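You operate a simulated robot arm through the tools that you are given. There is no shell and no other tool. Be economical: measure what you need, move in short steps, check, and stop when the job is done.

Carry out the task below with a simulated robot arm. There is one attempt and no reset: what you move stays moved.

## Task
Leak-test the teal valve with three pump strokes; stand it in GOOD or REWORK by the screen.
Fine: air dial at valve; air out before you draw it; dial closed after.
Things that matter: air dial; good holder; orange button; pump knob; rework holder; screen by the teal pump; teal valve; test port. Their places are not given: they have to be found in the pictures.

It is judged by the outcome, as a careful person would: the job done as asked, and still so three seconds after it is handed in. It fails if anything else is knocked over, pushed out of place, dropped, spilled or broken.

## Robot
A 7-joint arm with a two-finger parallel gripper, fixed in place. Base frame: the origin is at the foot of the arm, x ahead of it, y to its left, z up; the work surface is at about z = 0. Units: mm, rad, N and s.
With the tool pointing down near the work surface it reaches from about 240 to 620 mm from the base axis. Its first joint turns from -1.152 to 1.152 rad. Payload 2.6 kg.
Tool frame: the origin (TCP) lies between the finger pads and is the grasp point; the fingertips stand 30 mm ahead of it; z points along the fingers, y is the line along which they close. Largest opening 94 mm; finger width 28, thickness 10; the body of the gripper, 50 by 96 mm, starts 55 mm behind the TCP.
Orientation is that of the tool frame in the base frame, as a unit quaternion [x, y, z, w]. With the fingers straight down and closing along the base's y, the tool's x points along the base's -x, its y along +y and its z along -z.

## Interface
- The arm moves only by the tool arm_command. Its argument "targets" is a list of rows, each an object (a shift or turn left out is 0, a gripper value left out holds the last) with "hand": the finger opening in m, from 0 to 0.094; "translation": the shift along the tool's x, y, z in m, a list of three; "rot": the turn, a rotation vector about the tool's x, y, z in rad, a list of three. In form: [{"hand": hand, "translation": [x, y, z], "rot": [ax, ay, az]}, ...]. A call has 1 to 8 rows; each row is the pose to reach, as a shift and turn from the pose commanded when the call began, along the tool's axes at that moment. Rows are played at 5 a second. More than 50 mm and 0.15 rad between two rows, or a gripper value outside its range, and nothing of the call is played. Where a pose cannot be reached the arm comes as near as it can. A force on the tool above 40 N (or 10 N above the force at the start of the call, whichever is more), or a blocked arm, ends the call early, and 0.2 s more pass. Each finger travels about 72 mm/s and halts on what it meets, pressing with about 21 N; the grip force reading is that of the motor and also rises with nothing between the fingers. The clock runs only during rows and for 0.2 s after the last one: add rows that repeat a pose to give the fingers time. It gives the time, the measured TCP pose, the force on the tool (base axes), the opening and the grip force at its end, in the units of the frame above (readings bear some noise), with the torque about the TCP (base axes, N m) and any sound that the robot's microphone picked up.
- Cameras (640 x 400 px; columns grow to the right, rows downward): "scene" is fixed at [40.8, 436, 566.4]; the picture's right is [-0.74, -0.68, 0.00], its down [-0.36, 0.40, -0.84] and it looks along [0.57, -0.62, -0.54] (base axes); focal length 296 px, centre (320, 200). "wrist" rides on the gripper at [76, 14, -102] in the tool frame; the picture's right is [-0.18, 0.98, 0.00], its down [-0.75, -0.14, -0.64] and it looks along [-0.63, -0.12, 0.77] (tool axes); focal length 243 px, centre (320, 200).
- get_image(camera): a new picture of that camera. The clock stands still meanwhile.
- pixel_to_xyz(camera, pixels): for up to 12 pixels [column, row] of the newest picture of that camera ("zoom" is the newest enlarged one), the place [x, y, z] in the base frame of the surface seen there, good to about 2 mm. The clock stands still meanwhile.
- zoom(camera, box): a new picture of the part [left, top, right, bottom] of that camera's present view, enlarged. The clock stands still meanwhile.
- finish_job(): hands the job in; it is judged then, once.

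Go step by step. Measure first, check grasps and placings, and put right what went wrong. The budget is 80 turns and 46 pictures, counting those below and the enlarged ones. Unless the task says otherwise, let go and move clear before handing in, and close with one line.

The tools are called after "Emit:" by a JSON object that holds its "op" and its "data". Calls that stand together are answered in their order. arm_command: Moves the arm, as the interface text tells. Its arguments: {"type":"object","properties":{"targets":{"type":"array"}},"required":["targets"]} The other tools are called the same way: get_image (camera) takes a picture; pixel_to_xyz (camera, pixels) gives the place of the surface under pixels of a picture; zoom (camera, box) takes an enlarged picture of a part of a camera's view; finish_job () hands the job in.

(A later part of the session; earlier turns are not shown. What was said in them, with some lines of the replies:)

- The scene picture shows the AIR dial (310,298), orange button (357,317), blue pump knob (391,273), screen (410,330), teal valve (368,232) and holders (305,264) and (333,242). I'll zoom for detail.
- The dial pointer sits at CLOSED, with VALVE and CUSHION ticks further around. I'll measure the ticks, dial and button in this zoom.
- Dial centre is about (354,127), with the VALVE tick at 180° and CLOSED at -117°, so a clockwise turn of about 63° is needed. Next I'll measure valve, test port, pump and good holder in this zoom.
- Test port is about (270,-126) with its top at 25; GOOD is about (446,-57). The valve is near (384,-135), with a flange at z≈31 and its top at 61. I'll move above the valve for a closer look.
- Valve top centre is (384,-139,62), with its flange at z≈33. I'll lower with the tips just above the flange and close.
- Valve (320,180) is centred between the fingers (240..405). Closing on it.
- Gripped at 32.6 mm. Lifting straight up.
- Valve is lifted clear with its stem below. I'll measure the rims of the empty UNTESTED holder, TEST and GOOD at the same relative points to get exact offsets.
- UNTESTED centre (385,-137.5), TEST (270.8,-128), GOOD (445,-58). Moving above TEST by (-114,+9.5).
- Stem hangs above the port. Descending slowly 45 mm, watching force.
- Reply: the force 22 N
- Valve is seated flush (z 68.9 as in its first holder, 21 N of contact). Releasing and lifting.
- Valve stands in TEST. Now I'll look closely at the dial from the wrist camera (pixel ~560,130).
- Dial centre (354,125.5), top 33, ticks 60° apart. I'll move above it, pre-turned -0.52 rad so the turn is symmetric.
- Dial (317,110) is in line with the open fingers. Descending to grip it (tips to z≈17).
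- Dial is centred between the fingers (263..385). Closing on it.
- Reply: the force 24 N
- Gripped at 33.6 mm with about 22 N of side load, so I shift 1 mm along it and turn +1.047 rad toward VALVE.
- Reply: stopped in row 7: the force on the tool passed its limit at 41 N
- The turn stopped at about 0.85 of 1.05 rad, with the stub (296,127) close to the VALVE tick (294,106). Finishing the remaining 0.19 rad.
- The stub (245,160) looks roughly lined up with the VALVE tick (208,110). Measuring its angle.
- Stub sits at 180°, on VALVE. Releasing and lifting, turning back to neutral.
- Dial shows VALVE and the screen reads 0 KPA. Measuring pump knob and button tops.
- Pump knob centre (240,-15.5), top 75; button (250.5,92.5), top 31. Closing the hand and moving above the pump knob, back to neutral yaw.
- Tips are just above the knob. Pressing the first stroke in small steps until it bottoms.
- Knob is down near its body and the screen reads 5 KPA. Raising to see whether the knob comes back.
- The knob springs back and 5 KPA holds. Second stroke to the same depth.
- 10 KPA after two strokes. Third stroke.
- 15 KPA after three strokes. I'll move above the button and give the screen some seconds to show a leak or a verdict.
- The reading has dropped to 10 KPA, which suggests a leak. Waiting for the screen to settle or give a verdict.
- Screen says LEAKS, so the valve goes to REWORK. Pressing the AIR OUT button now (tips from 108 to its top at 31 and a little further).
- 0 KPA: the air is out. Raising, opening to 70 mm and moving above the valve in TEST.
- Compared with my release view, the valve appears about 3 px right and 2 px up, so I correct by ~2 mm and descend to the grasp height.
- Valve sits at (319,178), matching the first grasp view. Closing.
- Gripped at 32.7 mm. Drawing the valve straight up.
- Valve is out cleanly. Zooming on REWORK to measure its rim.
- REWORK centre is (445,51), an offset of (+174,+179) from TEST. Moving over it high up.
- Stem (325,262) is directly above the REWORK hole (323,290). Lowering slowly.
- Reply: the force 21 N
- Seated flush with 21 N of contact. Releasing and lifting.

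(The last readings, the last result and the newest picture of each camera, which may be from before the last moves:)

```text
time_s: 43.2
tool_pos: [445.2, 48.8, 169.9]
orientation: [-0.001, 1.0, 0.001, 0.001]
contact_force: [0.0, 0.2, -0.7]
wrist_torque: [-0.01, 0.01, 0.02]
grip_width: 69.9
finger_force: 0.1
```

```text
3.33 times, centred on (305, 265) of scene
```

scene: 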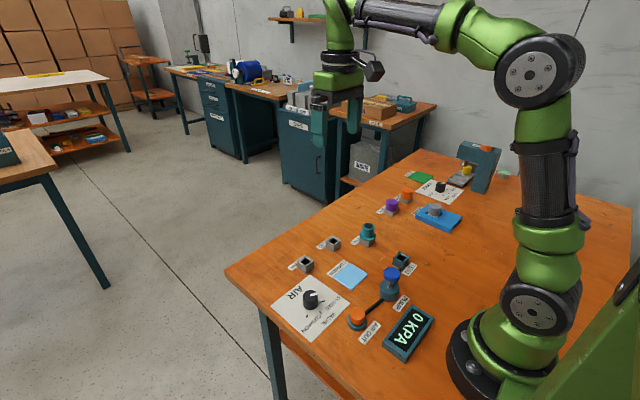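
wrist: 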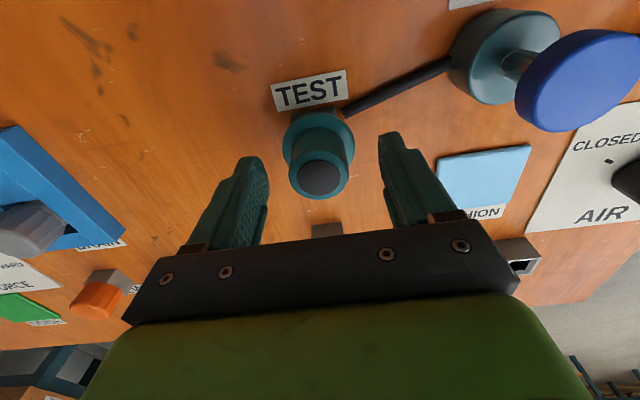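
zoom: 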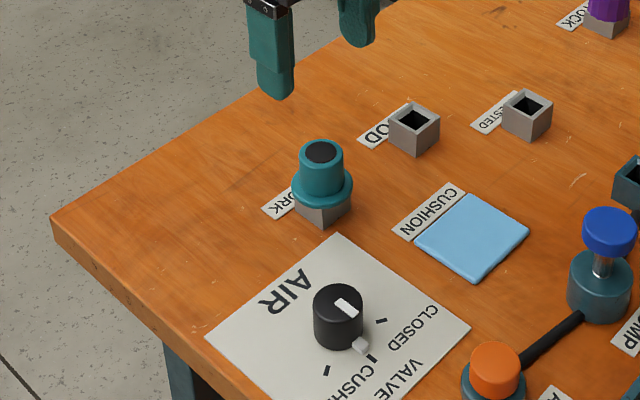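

Valve stands upright in REWORK. Moving above the dial with yaw +0.52 to turn it back to CLOSED.

Emit:
{"op": "arm_command", "data": {"targets": [{"translation": [0.018, 0.015, 0], "rot": [0, 0, 0.104]}, {"translation": [0.036, 0.03, 0], "rot": [0, 0, 0.208]}, {"translation": [0.054, 0.045, 0], "rot": [0, 0, 0.312]}, {"translation": [0.072, 0.06, 0], "rot": [0, 0, 0.416]}, {"translation": [0.0903, 0.075, 0], "rot": [0, 0, 0.52]}, {"translation": [0.0903, 0.075, 0.03], "rot": [0, 0, 0.52]}, {"translation": [0.0903, 0.075, 0.06], "rot": [0, 0, 0.52]}, {"translation": [0.0903, 0.075, 0.06], "rot": [0, 0, 0.52]}]}}

Emit:
{"op": "get_image", "data": {"camera": "wrist"}}

```text
time_s: 45.0
tool_pos: [351.9, 125.9, 109.7]
orientation: [0.257, 0.966, 0.001, 0.001]
contact_force: [-0.1, -0.2, 0.6]
wrist_torque: [0.02, 0.02, 0.02]
grip_width: 69.7
finger_force: 0.1
```

```text
8 pictures are left
```

wrist: 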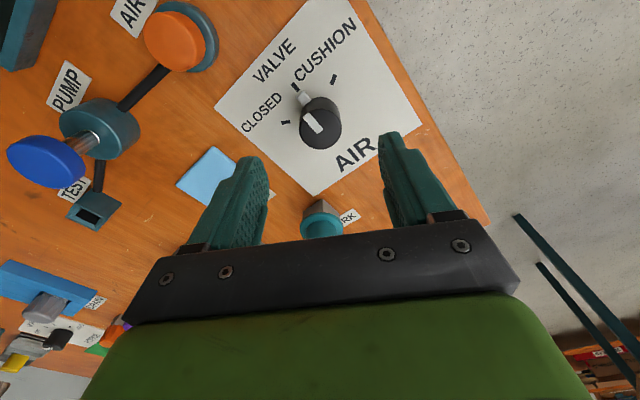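

Dial (321,123) is centred between the fingers. Descending and closing on it.

Emit:
{"op": "arm_command", "data": {"targets": [{"translation": [0, 0, 0.03]}, {"translation": [0, 0, 0.055]}, {"translation": [0, 0, 0.063]}, {"translation": [0, 0, 0.063]}, {"translation": [0, 0, 0.063], "hand": 0.05}, {"translation": [0, 0, 0.063], "hand": 0.03}, {"translation": [0, 0, 0.063], "hand": 0.02}, {"translation": [0, 0, 0.063], "hand": 0.02}]}}

```text
time_s: 46.8
tool_pos: [354.7, 124.2, 46.5]
orientation: [0.258, 0.966, 0.001, 0.001]
contact_force: [-1.3, -3.9, -1.1]
wrist_torque: [-0.43, 0.28, 0.0]
grip_width: 33.4
finger_force: 45.1
```

Gripped at 33.4 mm with little side load. Turning -1.047 rad to CLOSED.

Emit:
{"op": "arm_command", "data": {"targets": [{"rot": [0, 0, -0.06]}, {"rot": [0, 0, -0.2]}, {"rot": [0, 0, -0.345]}, {"rot": [0, 0, -0.49]}, {"rot": [0, 0, -0.635]}, {"rot": [0, 0, -0.78]}, {"rot": [0, 0, -0.92]}, {"rot": [0, 0, -1.047]}]}}

Emit:
{"op": "zoom", "data": {"camera": "wrist", "box": [260, 80, 380, 200]}}

```text
time_s: 48.6
tool_pos: [355.6, 124.7, 45.7]
orientation: [-0.261, 0.965, -0.001, 0.001]
contact_force: [-9.2, -24.2, 28.2]
wrist_torque: [-0.03, -0.16, -0.07]
grip_width: 33.6
finger_force: 45.0
```

```text
3.33 times, centred on (320, 140) of wrist
```

zoom: 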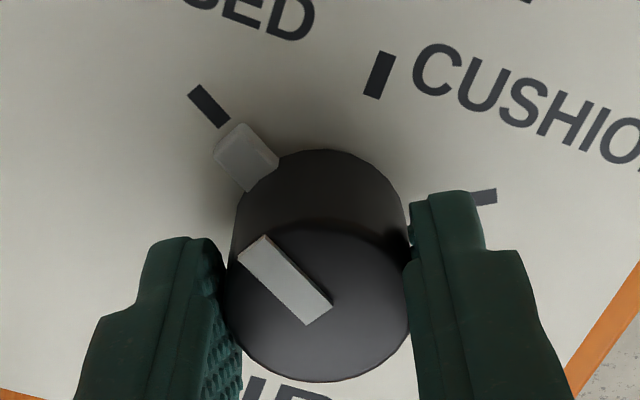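

The pointer (245,155) lines up with the CLOSED tick (208,106). Releasing and lifting clear.

Emit:
{"op": "arm_command", "data": {"targets": [{"hand": 0.07}, {"hand": 0.07}, {"hand": 0.07}, {"translation": [0, 0, -0.03]}, {"translation": [0, 0, -0.07]}, {"translation": [0, 0, -0.11]}, {"translation": [0, 0, -0.15]}, {"translation": [0, 0, -0.15]}]}}

Emit:
{"op": "zoom", "data": {"camera": "scene", "box": [260, 210, 450, 370]}}

Emit:
{"op": "zoom", "data": {"camera": "scene", "box": [270, 265, 360, 335]}}

```text
time_s: 50.4
tool_pos: [351.4, 128.0, 197.2]
orientation: [-0.26, 0.966, 0.001, 0.001]
contact_force: [-0.7, -0.2, 0.0]
wrist_torque: [-0.03, -0.05, 0.03]
grip_width: 70.0
finger_force: 0.1
```

```text
2.50 times, centred on (355, 290) of scene
```

zoom: 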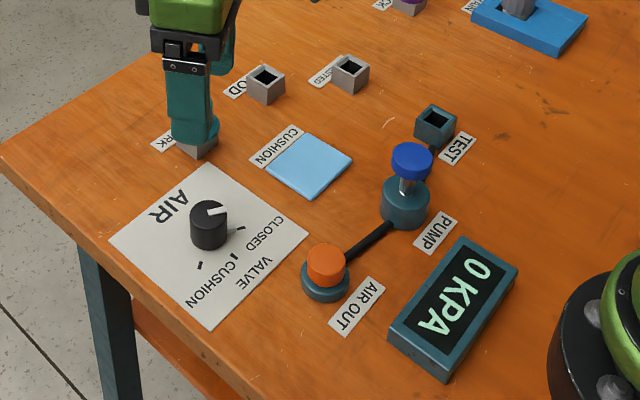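

```text
5.71 times, centred on (315, 300) of scene
```

zoom: 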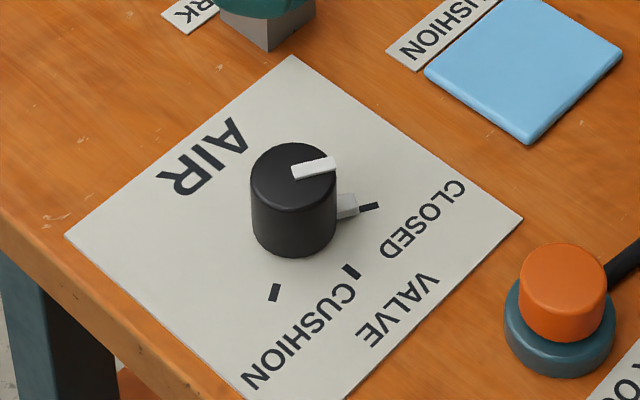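

The dial is back at CLOSED exactly as at the start, the screen reads 0 KPA, the valve stands in REWORK, and the arm is clear. Handing in.

Emit:
{"op": "finish_job", "data": {}}

```text
The job is handed in.
```

After three pump strokes the screen read LEAKS, so the teal valve now stands in REWORK; the air was let out before I drew the valve, and the dial is back at CLOSED.
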